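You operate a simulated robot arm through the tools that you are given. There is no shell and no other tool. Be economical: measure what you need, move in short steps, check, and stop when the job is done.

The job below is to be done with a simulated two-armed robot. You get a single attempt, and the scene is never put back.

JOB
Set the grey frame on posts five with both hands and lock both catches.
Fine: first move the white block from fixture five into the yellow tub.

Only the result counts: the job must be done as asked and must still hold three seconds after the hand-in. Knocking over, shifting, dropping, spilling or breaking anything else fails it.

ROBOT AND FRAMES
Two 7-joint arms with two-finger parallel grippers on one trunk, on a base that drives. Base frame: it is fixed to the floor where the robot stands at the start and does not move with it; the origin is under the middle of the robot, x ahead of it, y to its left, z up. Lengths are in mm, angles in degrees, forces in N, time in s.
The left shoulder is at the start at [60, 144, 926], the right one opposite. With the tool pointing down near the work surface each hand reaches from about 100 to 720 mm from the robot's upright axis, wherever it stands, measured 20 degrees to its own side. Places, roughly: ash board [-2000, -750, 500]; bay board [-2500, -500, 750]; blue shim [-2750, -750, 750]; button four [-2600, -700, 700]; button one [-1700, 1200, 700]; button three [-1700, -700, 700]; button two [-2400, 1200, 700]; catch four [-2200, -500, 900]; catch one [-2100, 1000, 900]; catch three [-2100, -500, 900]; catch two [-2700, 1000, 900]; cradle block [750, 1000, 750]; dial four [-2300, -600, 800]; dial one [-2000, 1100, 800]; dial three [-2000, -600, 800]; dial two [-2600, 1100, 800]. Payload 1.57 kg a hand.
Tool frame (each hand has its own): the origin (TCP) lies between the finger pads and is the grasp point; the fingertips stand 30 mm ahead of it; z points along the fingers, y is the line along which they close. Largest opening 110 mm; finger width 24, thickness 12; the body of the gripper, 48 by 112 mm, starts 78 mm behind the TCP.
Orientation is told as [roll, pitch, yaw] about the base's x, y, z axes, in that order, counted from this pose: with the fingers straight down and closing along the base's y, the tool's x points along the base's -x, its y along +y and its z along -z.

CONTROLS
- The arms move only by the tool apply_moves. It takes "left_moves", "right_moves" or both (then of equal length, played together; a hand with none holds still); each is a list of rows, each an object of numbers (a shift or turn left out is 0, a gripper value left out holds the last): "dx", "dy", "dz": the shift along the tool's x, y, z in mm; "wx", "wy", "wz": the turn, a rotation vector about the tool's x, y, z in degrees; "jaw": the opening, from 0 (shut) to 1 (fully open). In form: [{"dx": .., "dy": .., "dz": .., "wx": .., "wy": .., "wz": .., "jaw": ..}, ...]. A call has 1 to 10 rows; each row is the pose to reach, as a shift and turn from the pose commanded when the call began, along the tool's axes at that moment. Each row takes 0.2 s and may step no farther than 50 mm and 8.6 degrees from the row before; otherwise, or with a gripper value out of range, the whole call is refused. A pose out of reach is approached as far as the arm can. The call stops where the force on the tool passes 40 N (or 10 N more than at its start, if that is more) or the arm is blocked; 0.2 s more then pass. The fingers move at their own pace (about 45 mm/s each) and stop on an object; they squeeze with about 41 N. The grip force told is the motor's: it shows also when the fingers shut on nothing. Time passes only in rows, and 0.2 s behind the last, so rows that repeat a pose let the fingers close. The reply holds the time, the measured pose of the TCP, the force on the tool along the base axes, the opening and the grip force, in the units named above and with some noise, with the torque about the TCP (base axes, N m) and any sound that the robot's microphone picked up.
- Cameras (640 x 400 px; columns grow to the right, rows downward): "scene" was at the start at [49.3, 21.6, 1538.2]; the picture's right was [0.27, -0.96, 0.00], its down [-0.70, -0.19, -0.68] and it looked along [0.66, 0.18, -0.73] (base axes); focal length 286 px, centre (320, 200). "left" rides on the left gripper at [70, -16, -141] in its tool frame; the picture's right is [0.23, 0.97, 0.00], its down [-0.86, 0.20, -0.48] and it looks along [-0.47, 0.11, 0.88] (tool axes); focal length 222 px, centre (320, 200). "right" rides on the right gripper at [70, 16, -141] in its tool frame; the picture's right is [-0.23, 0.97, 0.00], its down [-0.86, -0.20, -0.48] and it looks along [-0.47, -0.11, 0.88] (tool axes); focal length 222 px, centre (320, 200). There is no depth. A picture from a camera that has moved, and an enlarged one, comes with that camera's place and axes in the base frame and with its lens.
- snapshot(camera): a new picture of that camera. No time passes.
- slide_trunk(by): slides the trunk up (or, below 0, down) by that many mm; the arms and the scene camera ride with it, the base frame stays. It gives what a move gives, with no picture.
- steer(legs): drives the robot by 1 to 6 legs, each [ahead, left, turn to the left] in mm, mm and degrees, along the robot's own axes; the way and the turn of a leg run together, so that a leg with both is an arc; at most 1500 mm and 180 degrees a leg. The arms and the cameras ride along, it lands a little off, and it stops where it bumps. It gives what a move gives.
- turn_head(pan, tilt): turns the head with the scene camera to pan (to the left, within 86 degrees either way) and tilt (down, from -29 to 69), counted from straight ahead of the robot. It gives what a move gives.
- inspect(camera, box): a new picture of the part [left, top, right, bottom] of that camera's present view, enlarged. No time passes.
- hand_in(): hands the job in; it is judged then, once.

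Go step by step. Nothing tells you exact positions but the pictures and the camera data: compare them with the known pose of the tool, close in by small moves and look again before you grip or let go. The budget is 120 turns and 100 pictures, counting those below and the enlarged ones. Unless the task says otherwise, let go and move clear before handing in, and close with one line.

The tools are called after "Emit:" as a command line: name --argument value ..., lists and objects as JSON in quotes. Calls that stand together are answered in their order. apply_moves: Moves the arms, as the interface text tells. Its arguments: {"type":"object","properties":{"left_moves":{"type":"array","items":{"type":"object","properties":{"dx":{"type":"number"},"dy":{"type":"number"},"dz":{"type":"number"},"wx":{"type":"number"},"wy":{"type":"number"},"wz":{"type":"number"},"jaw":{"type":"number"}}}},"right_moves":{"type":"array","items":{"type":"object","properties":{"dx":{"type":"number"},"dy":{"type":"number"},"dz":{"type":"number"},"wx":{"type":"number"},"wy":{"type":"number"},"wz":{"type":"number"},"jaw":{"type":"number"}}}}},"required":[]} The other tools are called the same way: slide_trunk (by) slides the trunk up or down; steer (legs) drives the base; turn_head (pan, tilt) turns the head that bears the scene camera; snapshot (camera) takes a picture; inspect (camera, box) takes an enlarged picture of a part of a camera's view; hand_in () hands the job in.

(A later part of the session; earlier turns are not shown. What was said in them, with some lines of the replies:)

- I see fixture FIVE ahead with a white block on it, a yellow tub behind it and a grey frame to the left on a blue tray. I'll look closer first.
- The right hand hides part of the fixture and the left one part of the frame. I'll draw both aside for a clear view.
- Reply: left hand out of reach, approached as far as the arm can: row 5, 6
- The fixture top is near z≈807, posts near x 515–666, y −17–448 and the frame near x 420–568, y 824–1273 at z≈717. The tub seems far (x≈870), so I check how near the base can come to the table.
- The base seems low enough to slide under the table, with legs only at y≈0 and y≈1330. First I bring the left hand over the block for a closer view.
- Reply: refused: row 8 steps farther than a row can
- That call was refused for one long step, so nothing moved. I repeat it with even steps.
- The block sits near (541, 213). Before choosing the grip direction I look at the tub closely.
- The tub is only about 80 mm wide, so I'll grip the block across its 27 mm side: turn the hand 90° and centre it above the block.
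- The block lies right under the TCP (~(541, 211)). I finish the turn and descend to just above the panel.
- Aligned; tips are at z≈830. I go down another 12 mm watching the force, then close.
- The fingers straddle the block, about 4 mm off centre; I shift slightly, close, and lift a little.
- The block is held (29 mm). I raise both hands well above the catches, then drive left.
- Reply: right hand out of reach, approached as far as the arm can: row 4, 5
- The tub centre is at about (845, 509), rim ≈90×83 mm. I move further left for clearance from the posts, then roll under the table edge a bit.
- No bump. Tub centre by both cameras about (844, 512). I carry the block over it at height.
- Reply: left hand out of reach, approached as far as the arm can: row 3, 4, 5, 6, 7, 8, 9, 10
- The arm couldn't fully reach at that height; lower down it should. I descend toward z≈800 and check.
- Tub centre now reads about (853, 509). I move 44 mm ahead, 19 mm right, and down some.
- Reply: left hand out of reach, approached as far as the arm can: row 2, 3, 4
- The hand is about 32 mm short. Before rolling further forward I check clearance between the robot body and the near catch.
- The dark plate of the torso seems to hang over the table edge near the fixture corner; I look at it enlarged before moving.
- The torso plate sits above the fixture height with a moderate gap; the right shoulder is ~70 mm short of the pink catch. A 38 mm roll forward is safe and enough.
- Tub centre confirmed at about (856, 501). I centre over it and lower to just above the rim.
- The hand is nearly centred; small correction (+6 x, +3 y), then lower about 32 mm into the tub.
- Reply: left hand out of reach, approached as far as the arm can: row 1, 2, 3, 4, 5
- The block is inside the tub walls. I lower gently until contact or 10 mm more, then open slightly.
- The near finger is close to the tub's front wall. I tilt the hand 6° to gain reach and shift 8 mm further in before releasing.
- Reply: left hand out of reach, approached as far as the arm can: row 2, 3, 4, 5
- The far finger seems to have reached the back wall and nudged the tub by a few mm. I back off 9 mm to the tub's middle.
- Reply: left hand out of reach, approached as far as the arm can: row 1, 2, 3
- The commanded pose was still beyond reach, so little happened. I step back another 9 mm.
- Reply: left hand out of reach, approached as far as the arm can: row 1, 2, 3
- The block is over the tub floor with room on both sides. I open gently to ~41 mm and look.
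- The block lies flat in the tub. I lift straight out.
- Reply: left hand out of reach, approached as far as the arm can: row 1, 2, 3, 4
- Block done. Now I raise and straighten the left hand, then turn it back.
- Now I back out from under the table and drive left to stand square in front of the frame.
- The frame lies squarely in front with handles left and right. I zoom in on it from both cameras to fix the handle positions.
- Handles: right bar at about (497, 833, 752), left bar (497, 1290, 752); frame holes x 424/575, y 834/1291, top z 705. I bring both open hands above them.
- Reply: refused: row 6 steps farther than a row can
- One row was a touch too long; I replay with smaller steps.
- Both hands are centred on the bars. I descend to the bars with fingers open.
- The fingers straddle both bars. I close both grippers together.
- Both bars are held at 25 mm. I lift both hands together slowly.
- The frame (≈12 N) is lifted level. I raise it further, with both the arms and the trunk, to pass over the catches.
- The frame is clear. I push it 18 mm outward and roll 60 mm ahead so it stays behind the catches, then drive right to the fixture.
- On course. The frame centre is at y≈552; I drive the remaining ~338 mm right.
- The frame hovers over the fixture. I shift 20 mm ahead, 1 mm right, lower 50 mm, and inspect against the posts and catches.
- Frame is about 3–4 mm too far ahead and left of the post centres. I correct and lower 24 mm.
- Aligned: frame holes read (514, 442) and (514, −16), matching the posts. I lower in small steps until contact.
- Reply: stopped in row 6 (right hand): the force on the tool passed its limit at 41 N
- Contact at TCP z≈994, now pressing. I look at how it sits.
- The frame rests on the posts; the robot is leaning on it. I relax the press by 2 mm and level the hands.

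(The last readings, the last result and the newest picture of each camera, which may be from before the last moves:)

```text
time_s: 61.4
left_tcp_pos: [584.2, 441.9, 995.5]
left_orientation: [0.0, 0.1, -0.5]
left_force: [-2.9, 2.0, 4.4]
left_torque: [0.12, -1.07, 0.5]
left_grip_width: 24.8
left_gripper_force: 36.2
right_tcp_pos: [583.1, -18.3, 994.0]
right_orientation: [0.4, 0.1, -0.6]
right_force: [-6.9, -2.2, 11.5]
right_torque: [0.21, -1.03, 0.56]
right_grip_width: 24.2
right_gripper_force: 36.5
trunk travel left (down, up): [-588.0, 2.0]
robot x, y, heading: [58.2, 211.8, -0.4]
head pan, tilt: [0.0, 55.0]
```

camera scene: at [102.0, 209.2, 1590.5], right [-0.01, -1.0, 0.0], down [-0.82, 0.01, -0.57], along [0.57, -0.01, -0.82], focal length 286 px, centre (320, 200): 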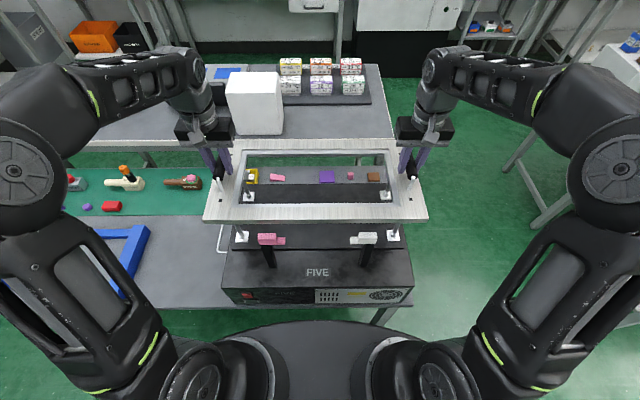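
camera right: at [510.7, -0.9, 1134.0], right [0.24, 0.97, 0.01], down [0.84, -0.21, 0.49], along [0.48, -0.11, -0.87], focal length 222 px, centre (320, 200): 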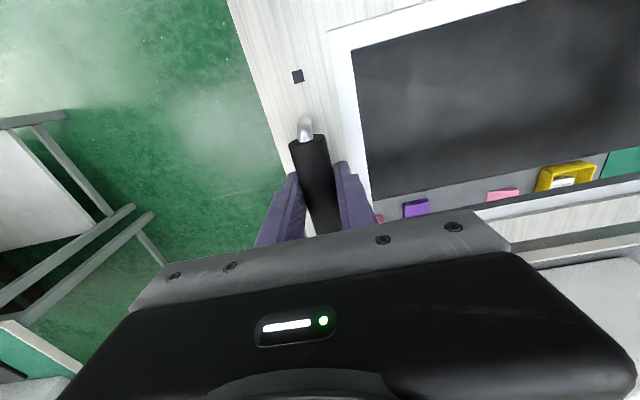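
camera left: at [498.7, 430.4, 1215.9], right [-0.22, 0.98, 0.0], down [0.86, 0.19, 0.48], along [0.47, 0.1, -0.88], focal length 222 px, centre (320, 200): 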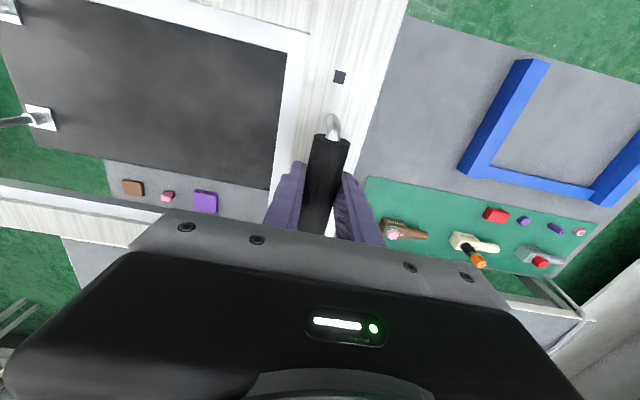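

It is seated with light load. I release both hands and rise clear of the handles.

Emit:
apply_moves --left_moves '[{"dz": -0.5}, {"dz": -0.5, "jaw": 0.4}, {"dz": -0.5, "jaw": 0.7}, {"dz": -0.5, "jaw": 0.7}, {"dz": -0.5, "jaw": 0.7}]' --right_moves '[{"dz": -1.0}, {"dz": -1.0, "jaw": 0.4}, {"dz": -1.0, "jaw": 0.7}, {"dz": -1.0, "jaw": 0.7}, {"dz": -1.0, "jaw": 0.7}]'

Emit:
apply_moves --left_moves '[{"dz": -30}, {"dz": -60}, {"dz": -90}]' --right_moves '[{"dz": -30}, {"dz": -60}, {"dz": -90}]'

Emit:
snapshot --camera "scene"

Emit:
inspect --camera "scene" --box '[190, 150, 440, 290]'

```text
time_s: 62.6
left_tcp_pos: [585.9, 442.3, 994.9]
left_orientation: [0.0, 0.2, -0.4]
left_force: [0.1, 0.2, -0.4]
left_torque: [0.01, -0.02, 0.02]
left_grip_width: 76.9
left_gripper_force: 0.0
right_tcp_pos: [586.1, -18.3, 994.6]
right_orientation: [0.3, 0.3, -0.6]
right_force: [0.5, 0.4, 1.1]
right_torque: [0.0, -0.02, -0.03]
right_grip_width: 76.9
right_gripper_force: 0.1
trunk travel left (down, up): [-588.0, 2.0]
robot x, y, heading: [54.7, 209.8, -0.9]
head pan, tilt: [0.0, 55.0]
```

```text
time_s: 63.4
left_tcp_pos: [584.4, 441.6, 1085.3]
left_orientation: [0.1, 0.3, -0.5]
left_force: [0.1, 0.2, 0.3]
left_torque: [-0.02, 0.01, -0.01]
left_grip_width: 77.0
left_gripper_force: 0.0
right_tcp_pos: [585.5, -19.4, 1085.9]
right_orientation: [0.2, 0.2, -0.6]
right_force: [-0.1, 0.3, -0.1]
right_torque: [-0.03, 0.01, -0.02]
right_grip_width: 77.1
right_gripper_force: 0.0
trunk travel left (down, up): [-588.0, 2.0]
robot x, y, heading: [59.6, 210.4, -0.3]
head pan, tilt: [0.0, 55.0]
```

```text
30 pictures are left
camera scene: at [100.1, 210.3, 1590.5], right [-0.01, -1.0, 0.0], down [-0.82, 0.01, -0.57], along [0.57, -0.01, -0.82], focal length 286 px, centre (320, 200)
```

scene: 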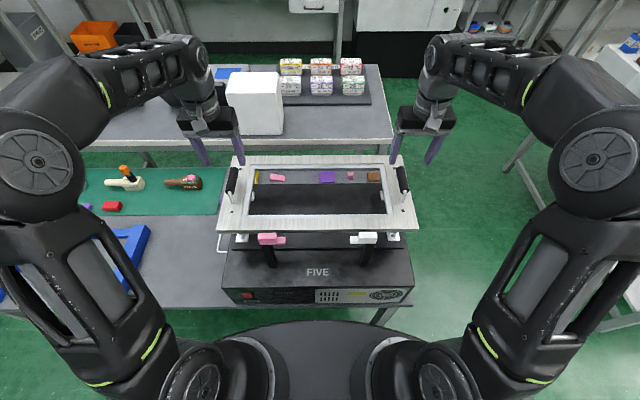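

```text
2.56 times, centred on (315, 220) of scene
camera zoom: at [100.1, 210.3, 1590.5], right [-0.01, -1.0, 0.0], down [-0.82, 0.01, -0.57], along [0.57, -0.01, -0.82], focal length 731 px, centre (333, 149)
```

zoom: 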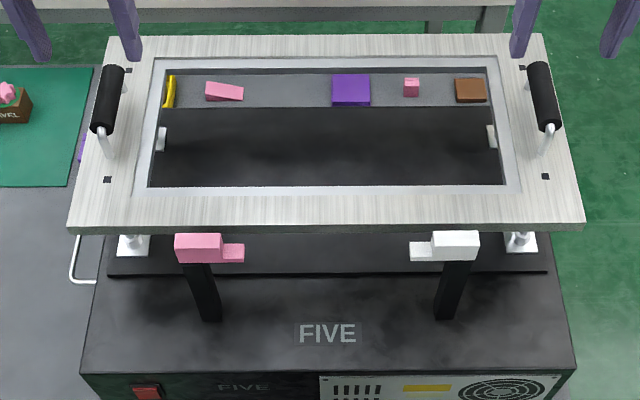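

The frame sits level on the posts (top ≈947). Now I study the catches closely.

Emit:
inspect --camera "scene" --box '[245, 215, 325, 265]'

Emit:
inspect --camera "scene" --box '[325, 215, 405, 265]'

```text
8.00 times, centred on (285, 240) of scene
camera zoom: at [100.1, 210.3, 1590.5], right [-0.01, -1.0, 0.0], down [-0.82, 0.01, -0.57], along [0.57, -0.01, -0.82], focal length 2284 px, centre (600, -120)
```

zoom: 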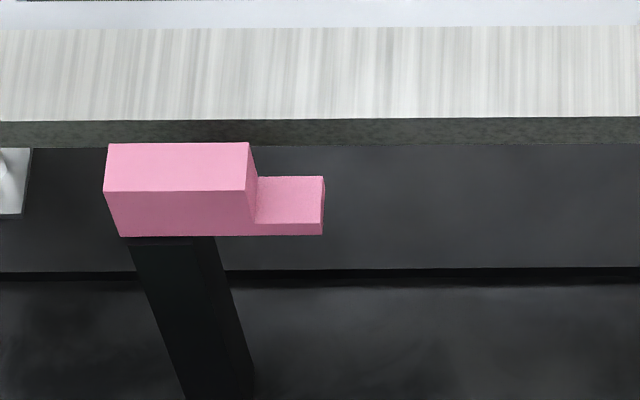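

```text
8.00 times, centred on (365, 240) of scene
camera zoom: at [100.1, 210.3, 1590.5], right [-0.01, -1.0, 0.0], down [-0.82, 0.01, -0.57], along [0.57, -0.01, -0.82], focal length 2284 px, centre (-40, -120)
```

zoom: 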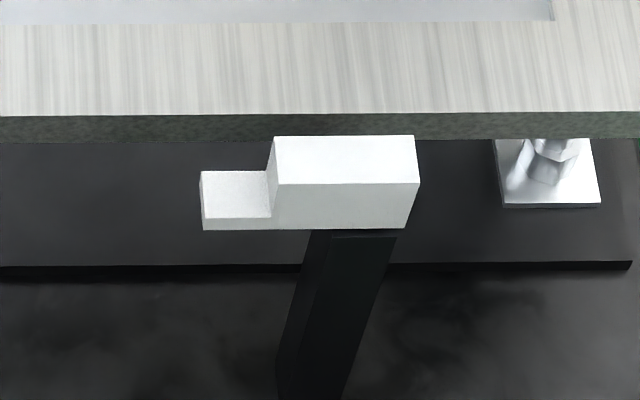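

Each catch is a lever (body ≈46×20×26 mm, tongue 22 mm) pivoting on its pillar at x≈423, y≈339 (pink) and 85 (white). The tongues must swing 90° over the frame rail; I bring a hand over each.

Emit:
apply_moves --left_moves '[{"dx": 40, "dy": -27, "jaw": 0.85}, {"dx": 80, "dy": -54}, {"dx": 120, "dy": -81}, {"dx": 161, "dy": -108}, {"dx": 161, "dy": -108}]' --right_moves '[{"dx": 40, "dy": 27, "jaw": 0.85}, {"dx": 80, "dy": 54}, {"dx": 120, "dy": 81}, {"dx": 161, "dy": 109}, {"dx": 161, "dy": 109}]'

Emit:
snapshot --camera "left"

Emit:
snapshot --camera "right"

```text
time_s: 64.6
left_tcp_pos: [425.9, 335.9, 1086.7]
left_orientation: [0.0, 0.2, -0.5]
left_force: [0.4, -0.1, -0.1]
left_torque: [0.06, 0.02, -0.03]
left_grip_width: 93.4
left_gripper_force: 0.0
right_tcp_pos: [425.8, 93.2, 1085.0]
right_orientation: [0.2, 0.3, -0.5]
right_force: [-0.4, 0.6, 0.4]
right_torque: [0.03, 0.01, 0.0]
right_grip_width: 93.4
right_gripper_force: 0.1
trunk travel left (down, up): [-588.0, 2.0]
robot x, y, heading: [57.3, 208.9, -0.7]
head pan, tilt: [0.0, 55.0]
```

```text
26 pictures are left
camera left: at [357.2, 320.8, 1226.9], right [-0.22, 0.98, 0.0], down [0.86, 0.19, 0.48], along [0.46, 0.1, -0.88], focal length 222 px, centre (320, 200)
```

left: 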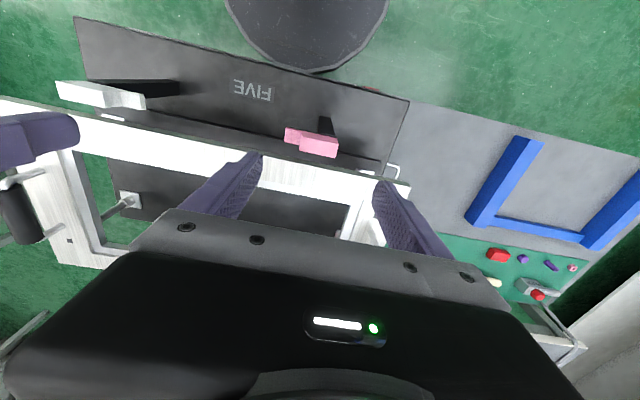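

```text
25 pictures are left
camera right: at [356.4, 110.0, 1226.6], right [0.24, 0.97, 0.0], down [0.85, -0.21, 0.47], along [0.46, -0.11, -0.88], focal length 222 px, centre (320, 200)
```

right: 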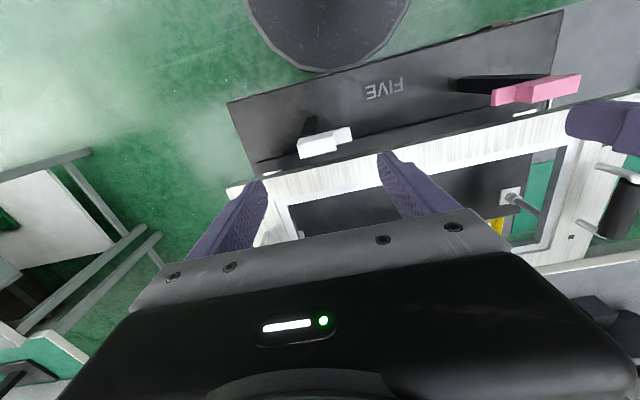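

Pink body centre ≈(420, 333), white ≈(420, 92). I adjust and descend to just above the heads for a closer look.

Emit:
apply_moves --left_moves '[{"dx": 5, "dy": -3, "dz": 25}, {"dx": 5, "dy": -3, "dz": 50}, {"dx": 5, "dy": -3, "dz": 66}, {"dx": 5, "dy": -3, "dz": 66}]' --right_moves '[{"dx": 5, "dy": -1, "dz": 25}, {"dx": 5, "dy": -1, "dz": 50}, {"dx": 5, "dy": -1, "dz": 64}, {"dx": 5, "dy": -1, "dz": 64}]'

Emit:
inspect --camera "left" --box '[200, 80, 440, 230]'

Emit:
inspect --camera "right" --box '[200, 80, 440, 230]'

Emit:
inspect --camera "scene" --box '[230, 180, 410, 290]'

```text
time_s: 65.6
left_tcp_pos: [417.3, 332.3, 1019.8]
left_orientation: [0.1, 0.2, -0.6]
left_force: [0.0, 0.0, -0.9]
left_torque: [0.02, 0.03, -0.01]
left_grip_width: 93.6
left_gripper_force: 0.1
right_tcp_pos: [421.1, 91.5, 1021.0]
right_orientation: [0.3, 0.2, -0.6]
right_force: [-0.6, 0.1, 0.6]
right_torque: [0.01, -0.01, -0.02]
right_grip_width: 93.3
right_gripper_force: 0.1
trunk travel left (down, up): [-588.0, 2.0]
robot x, y, heading: [58.4, 208.9, -0.9]
head pan, tilt: [0.0, 55.0]
```

```text
2.67 times, centred on (320, 155) of left
camera zoom: at [350.7, 317.6, 1160.0], right [-0.22, 0.98, 0.0], down [0.86, 0.19, 0.48], along [0.46, 0.1, -0.88], focal length 592 px, centre (320, 320)
```

zoom: 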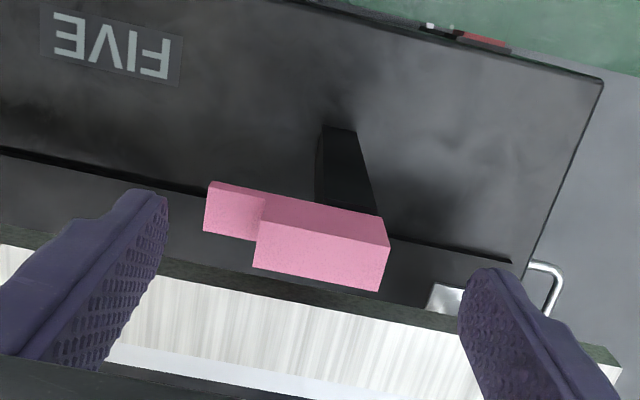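

```text
2.67 times, centred on (320, 155) of right
camera zoom: at [350.6, 109.2, 1162.6], right [0.24, 0.97, 0.0], down [0.85, -0.21, 0.48], along [0.46, -0.11, -0.88], focal length 592 px, centre (320, 320)
```

zoom: 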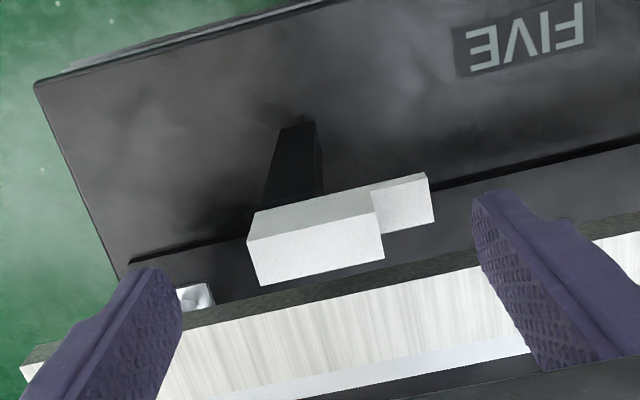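

```text
3.56 times, centred on (320, 235) of scene
camera zoom: at [100.8, 210.4, 1590.5], right [-0.01, -1.0, 0.0], down [-0.82, 0.01, -0.57], along [0.57, -0.01, -0.82], focal length 1015 px, centre (320, 76)
```

zoom: 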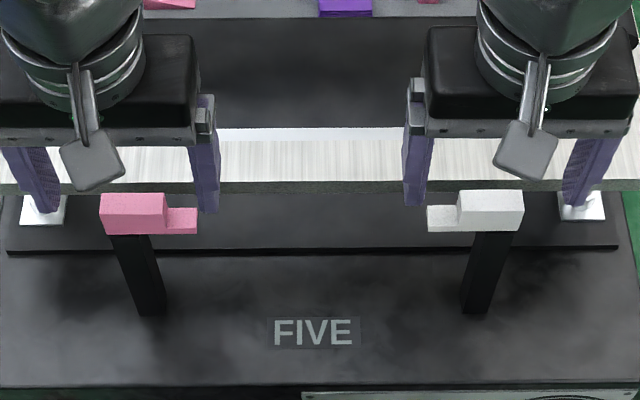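

Body centres refine to (424, 333) and (423, 91). I correct, descend so the tips stop just above the tongues (z≈962), and close on the bodies.

Emit:
apply_moves --left_moves '[{"dx": -6.5, "dy": 1}, {"dx": -6.5, "dy": 1, "dz": 15}, {"dx": -6.5, "dy": 1, "dz": 28}, {"dx": -6.5, "dy": 1, "dz": 28, "jaw": 0.3}, {"dx": -6.5, "dy": 1, "dz": 28, "jaw": 0.3}, {"dx": -6.5, "dy": 1, "dz": 28, "jaw": 0.3}, {"dx": -6.5, "dy": 1, "dz": 28, "jaw": 0.3}]' --right_moves '[{"dx": -2}, {"dx": -2, "dz": 15}, {"dx": -2, "dz": 29}, {"dx": -2, "dz": 29, "jaw": 0.3}, {"dx": -2, "dz": 29, "jaw": 0.3}, {"dx": -2, "dz": 29, "jaw": 0.3}, {"dx": -2, "dz": 29, "jaw": 0.3}]'

Emit:
inspect --camera "scene" --box '[230, 180, 410, 290]'

```text
time_s: 67.2
left_tcp_pos: [424.3, 333.8, 991.7]
left_orientation: [0.0, 0.2, -0.5]
left_force: [-0.6, -1.5, 0.1]
left_torque: [0.01, -0.17, 0.01]
left_grip_width: 42.0
left_gripper_force: 21.2
right_tcp_pos: [422.6, 90.3, 991.2]
right_orientation: [0.1, 0.1, -0.6]
right_force: [1.7, -2.1, 0.6]
right_torque: [-0.32, -0.13, 0.01]
right_grip_width: 41.9
right_gripper_force: 19.7
trunk travel left (down, up): [-588.0, 2.0]
robot x, y, heading: [58.5, 212.8, -0.6]
head pan, tilt: [0.0, 55.0]
```

```text
3.56 times, centred on (320, 235) of scene
camera zoom: at [101.1, 209.8, 1590.5], right [-0.01, -1.0, 0.0], down [-0.82, 0.01, -0.57], along [0.57, -0.01, -0.82], focal length 1015 px, centre (320, 76)
```

zoom: 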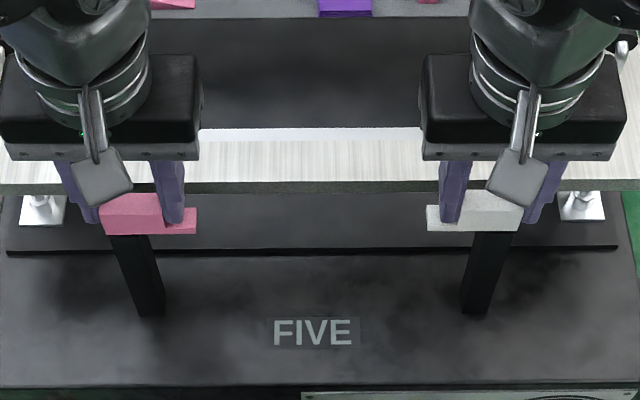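

Both levers are gripped (42 mm). I swing the pink one first: 85° counter-clockwise about its pivot.

Emit:
apply_moves --left_moves '[{"wz": -8.5, "dx": -0.74, "dy": 0.05, "jaw": 0.2}, {"wz": -17, "dx": -1.46, "dy": 0.22}, {"wz": -25.5, "dx": -2.15, "dy": 0.49}, {"wz": -34, "dx": -2.8, "dy": 0.85}, {"wz": -42.5, "dx": -3.38, "dy": 1.31}, {"wz": -51, "dx": -3.89, "dy": 1.85}, {"wz": -59.5, "dx": -4.31, "dy": 2.46}, {"wz": -68, "dx": -4.64, "dy": 3.13}, {"wz": -76.5, "dx": -4.86, "dy": 3.83}, {"wz": -85, "dx": -4.98, "dy": 4.56}]'

Emit:
inspect --camera "scene" --box '[230, 180, 410, 290]'

```text
time_s: 68.4
left_tcp_pos: [429.0, 339.0, 991.6]
left_orientation: [0.2, 0.0, 41.4]
left_force: [0.8, 3.9, 4.5]
left_torque: [-1.27, 0.54, -0.07]
left_grip_width: 41.8
left_gripper_force: 44.8
right_tcp_pos: [423.1, 91.2, 991.9]
right_orientation: [0.1, 0.2, -0.7]
right_force: [1.3, 0.7, 5.6]
right_torque: [-0.2, 0.85, -0.01]
right_grip_width: 42.0
right_gripper_force: 45.1
trunk travel left (down, up): [-588.0, 2.0]
robot x, y, heading: [56.4, 212.7, -0.1]
head pan, tilt: [0.0, 55.0]
stopped in row 6 (left hand): the force on the tool passed its limit at 42 N (the readings are from after the stop); the commanded pose is now the measured one
```

```text
3.56 times, centred on (320, 235) of scene
camera zoom: at [101.2, 211.5, 1590.5], right [-0.01, -1.0, 0.0], down [-0.82, 0.01, -0.57], along [0.57, -0.01, -0.82], focal length 1015 px, centre (320, 76)
```

zoom: 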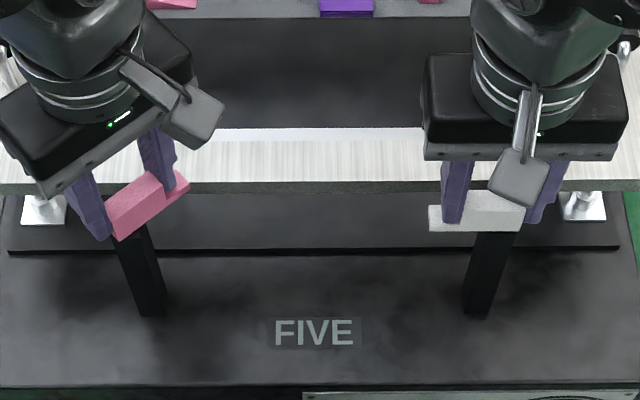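

The swing stopped at about 42°. I look closely to tell whether the tongue touches the rail or my pivot estimate was off.

Emit:
inspect --camera "scene" --box '[250, 215, 300, 250]'

Emit:
inspect --camera "left" --box '[220, 80, 420, 220]'

Emit:
inspect --camera "right" --box '[440, 40, 640, 165]'

```text
11.43 times, centred on (275, 232) of scene
camera zoom: at [101.2, 211.5, 1590.5], right [-0.01, -1.0, 0.0], down [-0.82, 0.01, -0.57], along [0.57, -0.01, -0.82], focal length 3263 px, centre (834, -171)
```

zoom: 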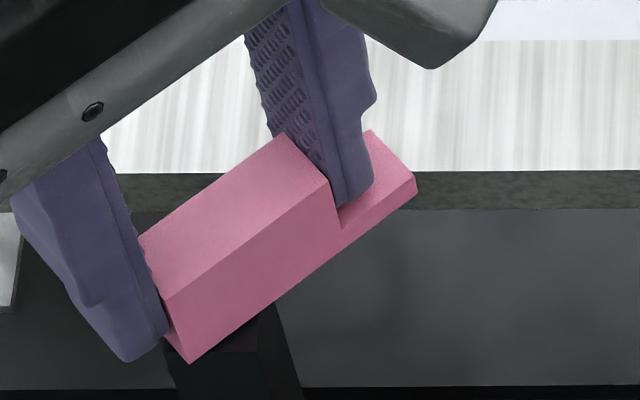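

```text
2.86 times, centred on (320, 150) of left
camera zoom: at [390.1, 280.5, 1132.3], right [-0.81, 0.58, 0.0], down [0.51, 0.71, 0.48], along [0.28, 0.39, -0.88], focal length 635 px, centre (320, 343)
```

zoom: 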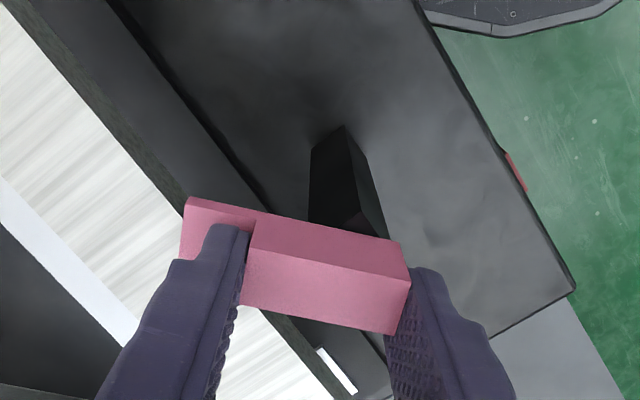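

```text
3.20 times, centred on (540, 102) of right
camera zoom: at [353.0, 108.7, 1133.7], right [0.24, 0.97, 0.0], down [0.85, -0.21, 0.47], along [0.46, -0.11, -0.88], focal length 711 px, centre (-384, 512)
```

zoom: 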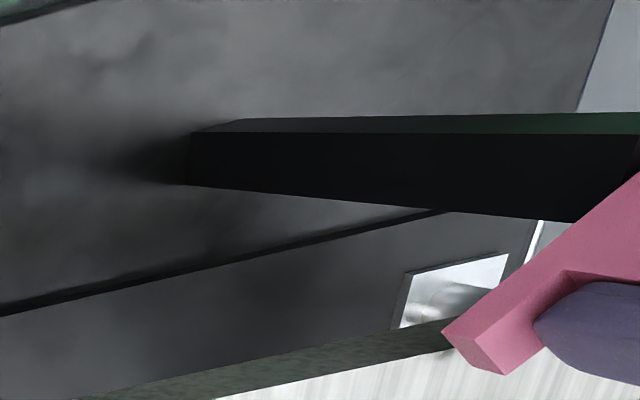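

The tongue is over the rail, so the block came from a slightly wrong pivot; measured motion suggests the pivot near (420, 342). I continue 24° with the corrected arc and watch the force.

Emit:
apply_moves --left_moves '[{"wz": -4, "dx": -0.56, "dy": 0.36}, {"wz": -8, "dx": -1.12, "dy": 0.72}, {"wz": -12, "dx": -1.63, "dy": 1.15}, {"wz": -16, "dx": -2.15, "dy": 1.59}, {"wz": -20, "dx": -2.6, "dy": 2.1}, {"wz": -24, "dx": -3.03, "dy": 2.59}]'

```text
time_s: 69.8
left_tcp_pos: [430.4, 342.5, 991.4]
left_orientation: [0.0, -0.1, 65.4]
left_force: [4.8, 9.9, 1.8]
left_torque: [-0.45, 0.24, -0.09]
left_grip_width: 41.9
left_gripper_force: 45.0
right_tcp_pos: [422.9, 92.1, 992.4]
right_orientation: [0.1, 0.2, -0.7]
right_force: [-1.9, -0.7, 11.7]
right_torque: [0.18, 0.06, 0.0]
right_grip_width: 41.9
right_gripper_force: 44.8
trunk travel left (down, up): [-588.0, 2.0]
robot x, y, heading: [57.1, 210.8, -0.5]
head pan, tilt: [0.0, 55.0]
```

Force stays low. I finish the remaining 25°.

Emit:
apply_moves --left_moves '[{"wz": -4, "dx": -0.9, "dy": 0.3}, {"wz": -8, "dx": -1.86, "dy": 0.63}, {"wz": -12, "dx": -2.6, "dy": 1.1}, {"wz": -16, "dx": -3.3, "dy": 1.58}, {"wz": -20.5, "dx": -3.9, "dy": 2.1}, {"wz": -25, "dx": -4.5, "dy": 2.7}]'

Emit:
inspect --camera "scene" --box '[240, 205, 320, 260]'

```text
time_s: 71.2
left_tcp_pos: [429.2, 345.9, 992.4]
left_orientation: [0.1, -0.2, 90.4]
left_force: [-4.8, 1.6, 7.0]
left_torque: [-0.59, 0.36, -0.57]
left_grip_width: 41.9
left_gripper_force: 44.8
right_tcp_pos: [422.7, 93.0, 992.3]
right_orientation: [0.0, 0.2, -0.7]
right_force: [6.3, 3.6, 7.9]
right_torque: [-0.51, 0.86, 0.01]
right_grip_width: 42.1
right_gripper_force: 45.3
trunk travel left (down, up): [-588.0, 2.0]
robot x, y, heading: [58.8, 209.4, -0.2]
head pan, tilt: [0.0, 55.0]
```

```text
7.27 times, centred on (280, 232) of scene
camera zoom: at [100.8, 211.5, 1590.6], right [-0.01, -1.0, 0.0], down [-0.82, 0.01, -0.57], along [0.57, -0.01, -0.82], focal length 2076 px, centre (611, -36)
```

zoom: 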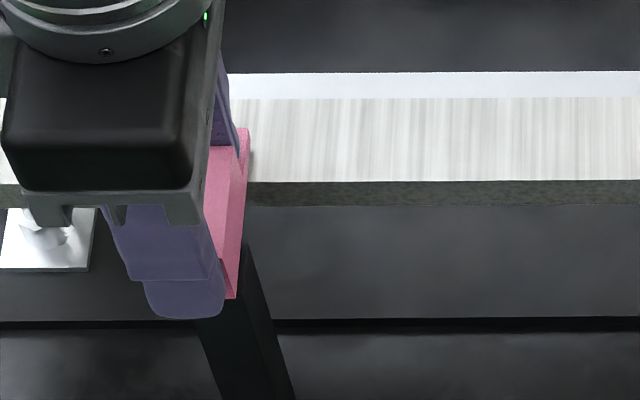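

The pink tongue is at 90° over the rail, with rising torque suggesting its end stop. I nudge 3° more, then release and rise.

Emit:
apply_moves --left_moves '[{"wz": -1.5}, {"wz": -3}, {"wz": -3}]'

Emit:
apply_moves --left_moves '[{"jaw": 0.6}, {"jaw": 0.65}, {"jaw": 0.65}, {"dz": -20}, {"dz": -50}, {"dz": -90}, {"dz": -110, "dy": 30}]'

Emit:
inspect --camera "scene" --box '[230, 190, 410, 290]'

```text
time_s: 72.0
left_tcp_pos: [428.5, 346.8, 991.9]
left_orientation: [0.2, -0.3, 93.3]
left_force: [-11.4, -4.3, 9.3]
left_torque: [0.16, -0.14, -1.64]
left_grip_width: 42.4
left_gripper_force: 45.3
right_tcp_pos: [423.1, 91.0, 992.5]
right_orientation: [0.1, 0.0, -0.7]
right_force: [10.7, 8.4, 1.7]
right_torque: [-0.54, 0.59, 0.09]
right_grip_width: 42.0
right_gripper_force: 45.5
trunk travel left (down, up): [-588.0, 2.0]
robot x, y, heading: [54.4, 211.6, -0.8]
head pan, tilt: [0.0, 55.0]
```

```text
time_s: 73.6
left_tcp_pos: [398.9, 345.5, 1101.4]
left_orientation: [0.1, 0.0, 93.5]
left_force: [-1.1, -0.2, -0.7]
left_torque: [-0.01, 0.0, 0.03]
left_grip_width: 71.4
left_gripper_force: 0.1
right_tcp_pos: [421.7, 90.4, 991.7]
right_orientation: [0.1, 0.2, -0.7]
right_force: [2.6, 6.8, 10.0]
right_torque: [-0.26, -0.96, -0.03]
right_grip_width: 41.7
right_gripper_force: 45.3
trunk travel left (down, up): [-588.0, 2.0]
robot x, y, heading: [57.3, 209.4, -0.7]
head pan, tilt: [0.0, 55.0]
```

```text
3.56 times, centred on (320, 240) of scene
camera zoom: at [100.9, 211.8, 1590.5], right [-0.01, -1.0, 0.0], down [-0.82, 0.01, -0.57], along [0.57, -0.01, -0.82], focal length 1015 px, centre (320, 58)
```

zoom: 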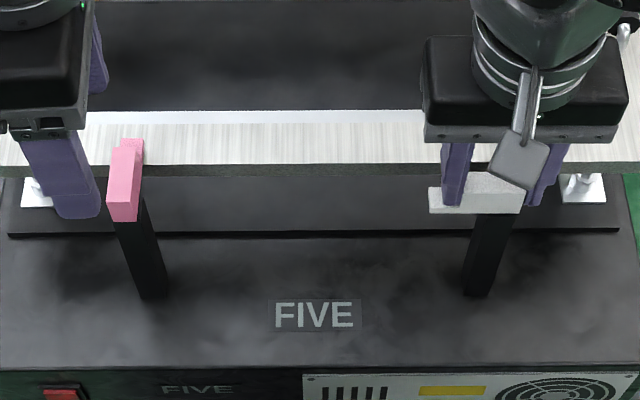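

Pink is locked against its stop. Mirroring the measured pivot, I now swing the white lever 85° clockwise.

Emit:
apply_moves --right_moves '[{"wz": 8.5, "dx": -1.16, "dy": -0.38}, {"wz": 17, "dx": -2.25, "dy": -0.93}, {"wz": 25.5, "dx": -3.25, "dy": -1.64}, {"wz": 34, "dx": -4.13, "dy": -2.49}, {"wz": 42.5, "dx": -4.88, "dy": -3.45}, {"wz": 51, "dx": -5.47, "dy": -4.52}, {"wz": 59.5, "dx": -5.91, "dy": -5.66}, {"wz": 68, "dx": -6.17, "dy": -6.86}, {"wz": 76.5, "dx": -6.24, "dy": -8.08}, {"wz": 85, "dx": -6.14, "dy": -9.3}]'

```text
time_s: 75.8
left_tcp_pos: [400.2, 342.3, 1100.9]
left_orientation: [0.1, -0.3, 93.3]
left_force: [0.5, 0.7, -1.2]
left_torque: [-0.02, 0.05, -0.02]
left_grip_width: 71.6
left_gripper_force: 0.0
right_tcp_pos: [429.5, 80.6, 991.6]
right_orientation: [-0.1, 0.1, -85.9]
right_force: [10.3, -7.5, 16.1]
right_torque: [0.71, -0.96, 0.0]
right_grip_width: 41.7
right_gripper_force: 45.6
trunk travel left (down, up): [-588.0, 2.0]
robot x, y, heading: [61.1, 211.2, -0.5]
head pan, tilt: [0.0, 55.0]
```

Smooth to 86°. I finish with 8° more up to the end stop.

Emit:
apply_moves --right_moves '[{"wz": 2, "dx": -0.5, "dy": 0.1}, {"wz": 4, "dx": -1.0, "dy": 0.2}, {"wz": 6, "dx": -1.4, "dy": 0.3}, {"wz": 8, "dx": -1.6, "dy": 0.3}]'

```text
time_s: 76.8
left_tcp_pos: [399.8, 344.2, 1101.1]
left_orientation: [0.1, -0.2, 93.4]
left_force: [0.0, -0.8, 0.0]
left_torque: [0.04, -0.01, 0.01]
left_grip_width: 71.4
left_gripper_force: 0.1
right_tcp_pos: [428.8, 79.3, 992.1]
right_orientation: [-0.1, 0.2, -93.5]
right_force: [7.5, -2.3, 20.6]
right_torque: [-0.58, -0.93, 1.56]
right_grip_width: 42.3
right_gripper_force: 45.4
trunk travel left (down, up): [-588.0, 2.0]
robot x, y, heading: [56.7, 209.4, -0.3]
head pan, tilt: [0.0, 55.0]
```

The end stop is reached (torque 1.56). I release and rise with the right hand, then check.

Emit:
apply_moves --right_moves '[{"jaw": 0.6}, {"jaw": 0.65}, {"jaw": 0.65}, {"dz": -20}, {"dz": -50}, {"dz": -90}, {"dz": -110, "dy": -30}, {"dz": -120, "dy": -70}, {"dz": -120, "dy": -110}]'

Emit:
inspect --camera "scene" --box '[230, 190, 410, 290]'

Emit:
snapshot --camera "scene"

```text
time_s: 78.8
left_tcp_pos: [398.6, 344.8, 1102.5]
left_orientation: [0.1, -0.2, 93.3]
left_force: [-0.5, -0.4, -0.1]
left_torque: [0.02, -0.05, 0.01]
left_grip_width: 71.3
left_gripper_force: 0.1
right_tcp_pos: [317.9, 86.1, 1113.2]
right_orientation: [-0.2, 0.1, -93.8]
right_force: [-0.6, -0.1, 0.7]
right_torque: [0.0, -0.03, 0.03]
right_grip_width: 71.4
right_gripper_force: 0.1
trunk travel left (down, up): [-588.0, 2.0]
robot x, y, heading: [57.1, 211.5, -0.6]
head pan, tilt: [0.0, 55.0]
```

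```text
3.56 times, centred on (320, 240) of scene
camera zoom: at [99.6, 210.4, 1590.6], right [-0.01, -1.0, 0.0], down [-0.82, 0.01, -0.57], along [0.57, -0.01, -0.82], focal length 1015 px, centre (320, 58)
```

zoom: 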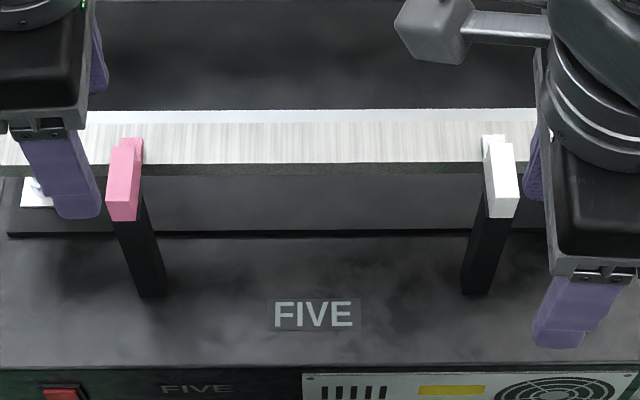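

```text
13 pictures are left
camera scene: at [99.6, 210.4, 1590.6], right [-0.01, -1.0, 0.0], down [-0.82, 0.01, -0.57], along [0.57, -0.01, -0.82], focal length 286 px, centre (320, 200)
```

scene: 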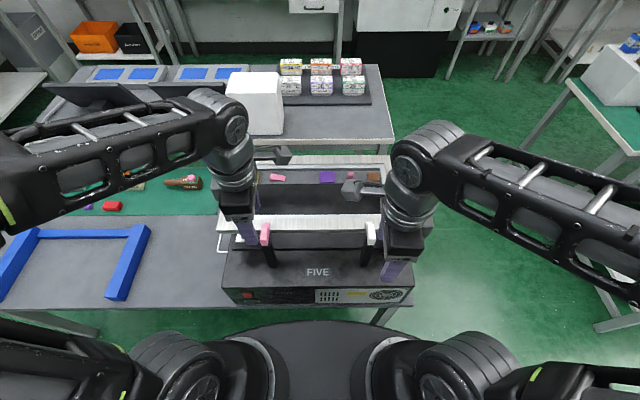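

Both tongues lie over the rail. I back the robot away and check the whole scene once.

Emit:
steer --legs '[[-250, 0, 0]]'

Emit:
snapshot --camera "scene"

Emit:
inspect --camera "scene" --box '[210, 90, 430, 230]'

```text
time_s: 80.6
left_tcp_pos: [148.5, 347.9, 1101.0]
left_orientation: [0.1, -0.2, 93.4]
left_force: [-0.9, 0.3, -1.1]
left_torque: [0.0, -0.01, 0.01]
left_grip_width: 71.5
left_gripper_force: 0.0
right_tcp_pos: [69.0, 88.2, 1113.5]
right_orientation: [-0.2, 0.1, -93.5]
right_force: [0.1, -1.4, -0.7]
right_torque: [-0.01, -0.05, 0.01]
right_grip_width: 71.8
right_gripper_force: 0.0
trunk travel left (down, up): [-588.0, 2.0]
robot x, y, heading: [-194.7, 214.7, -0.8]
head pan, tilt: [0.0, 55.0]
```

```text
12 pictures are left
camera scene: at [-150.1, 212.8, 1590.6], right [-0.01, -1.0, 0.0], down [-0.82, 0.01, -0.57], along [0.57, 0.0, -0.82], focal length 286 px, centre (320, 200)
```

scene: 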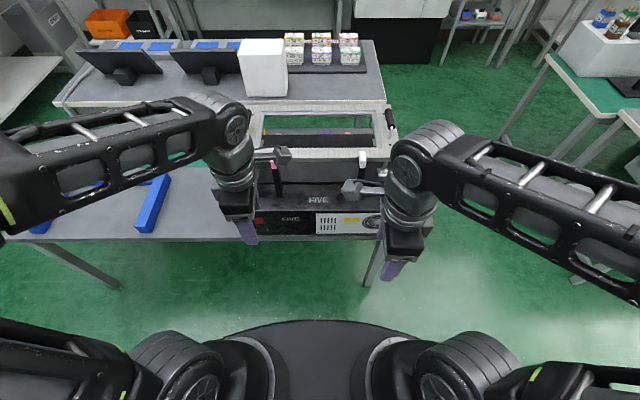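

```text
2.86 times, centred on (320, 160) of scene
camera zoom: at [-150.1, 212.8, 1590.6], right [-0.01, -1.0, 0.0], down [-0.82, 0.01, -0.57], along [0.57, 0.0, -0.82], focal length 816 px, centre (320, 314)
```

zoom: 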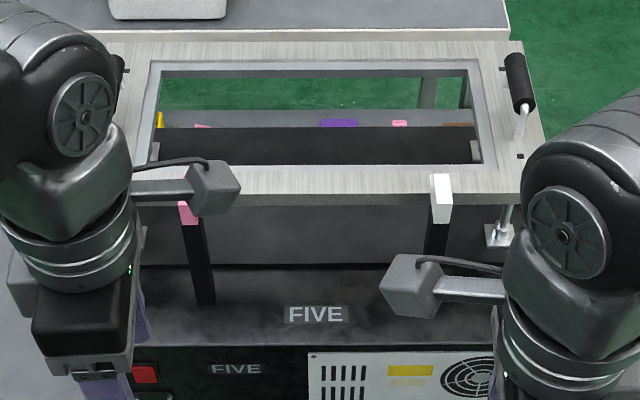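

The frame rests level on posts five with both catches turned over its rail. The block is in the yellow tub and both hands are clear, so I hand in.

Emit:
hand_in

```text
The job is handed in.
```

The white block is in the yellow tub, and the grey frame is set level on posts five with both catches turned to their stops over its rail. While I lowered the block, a finger nudged the tub back a few millimetres.
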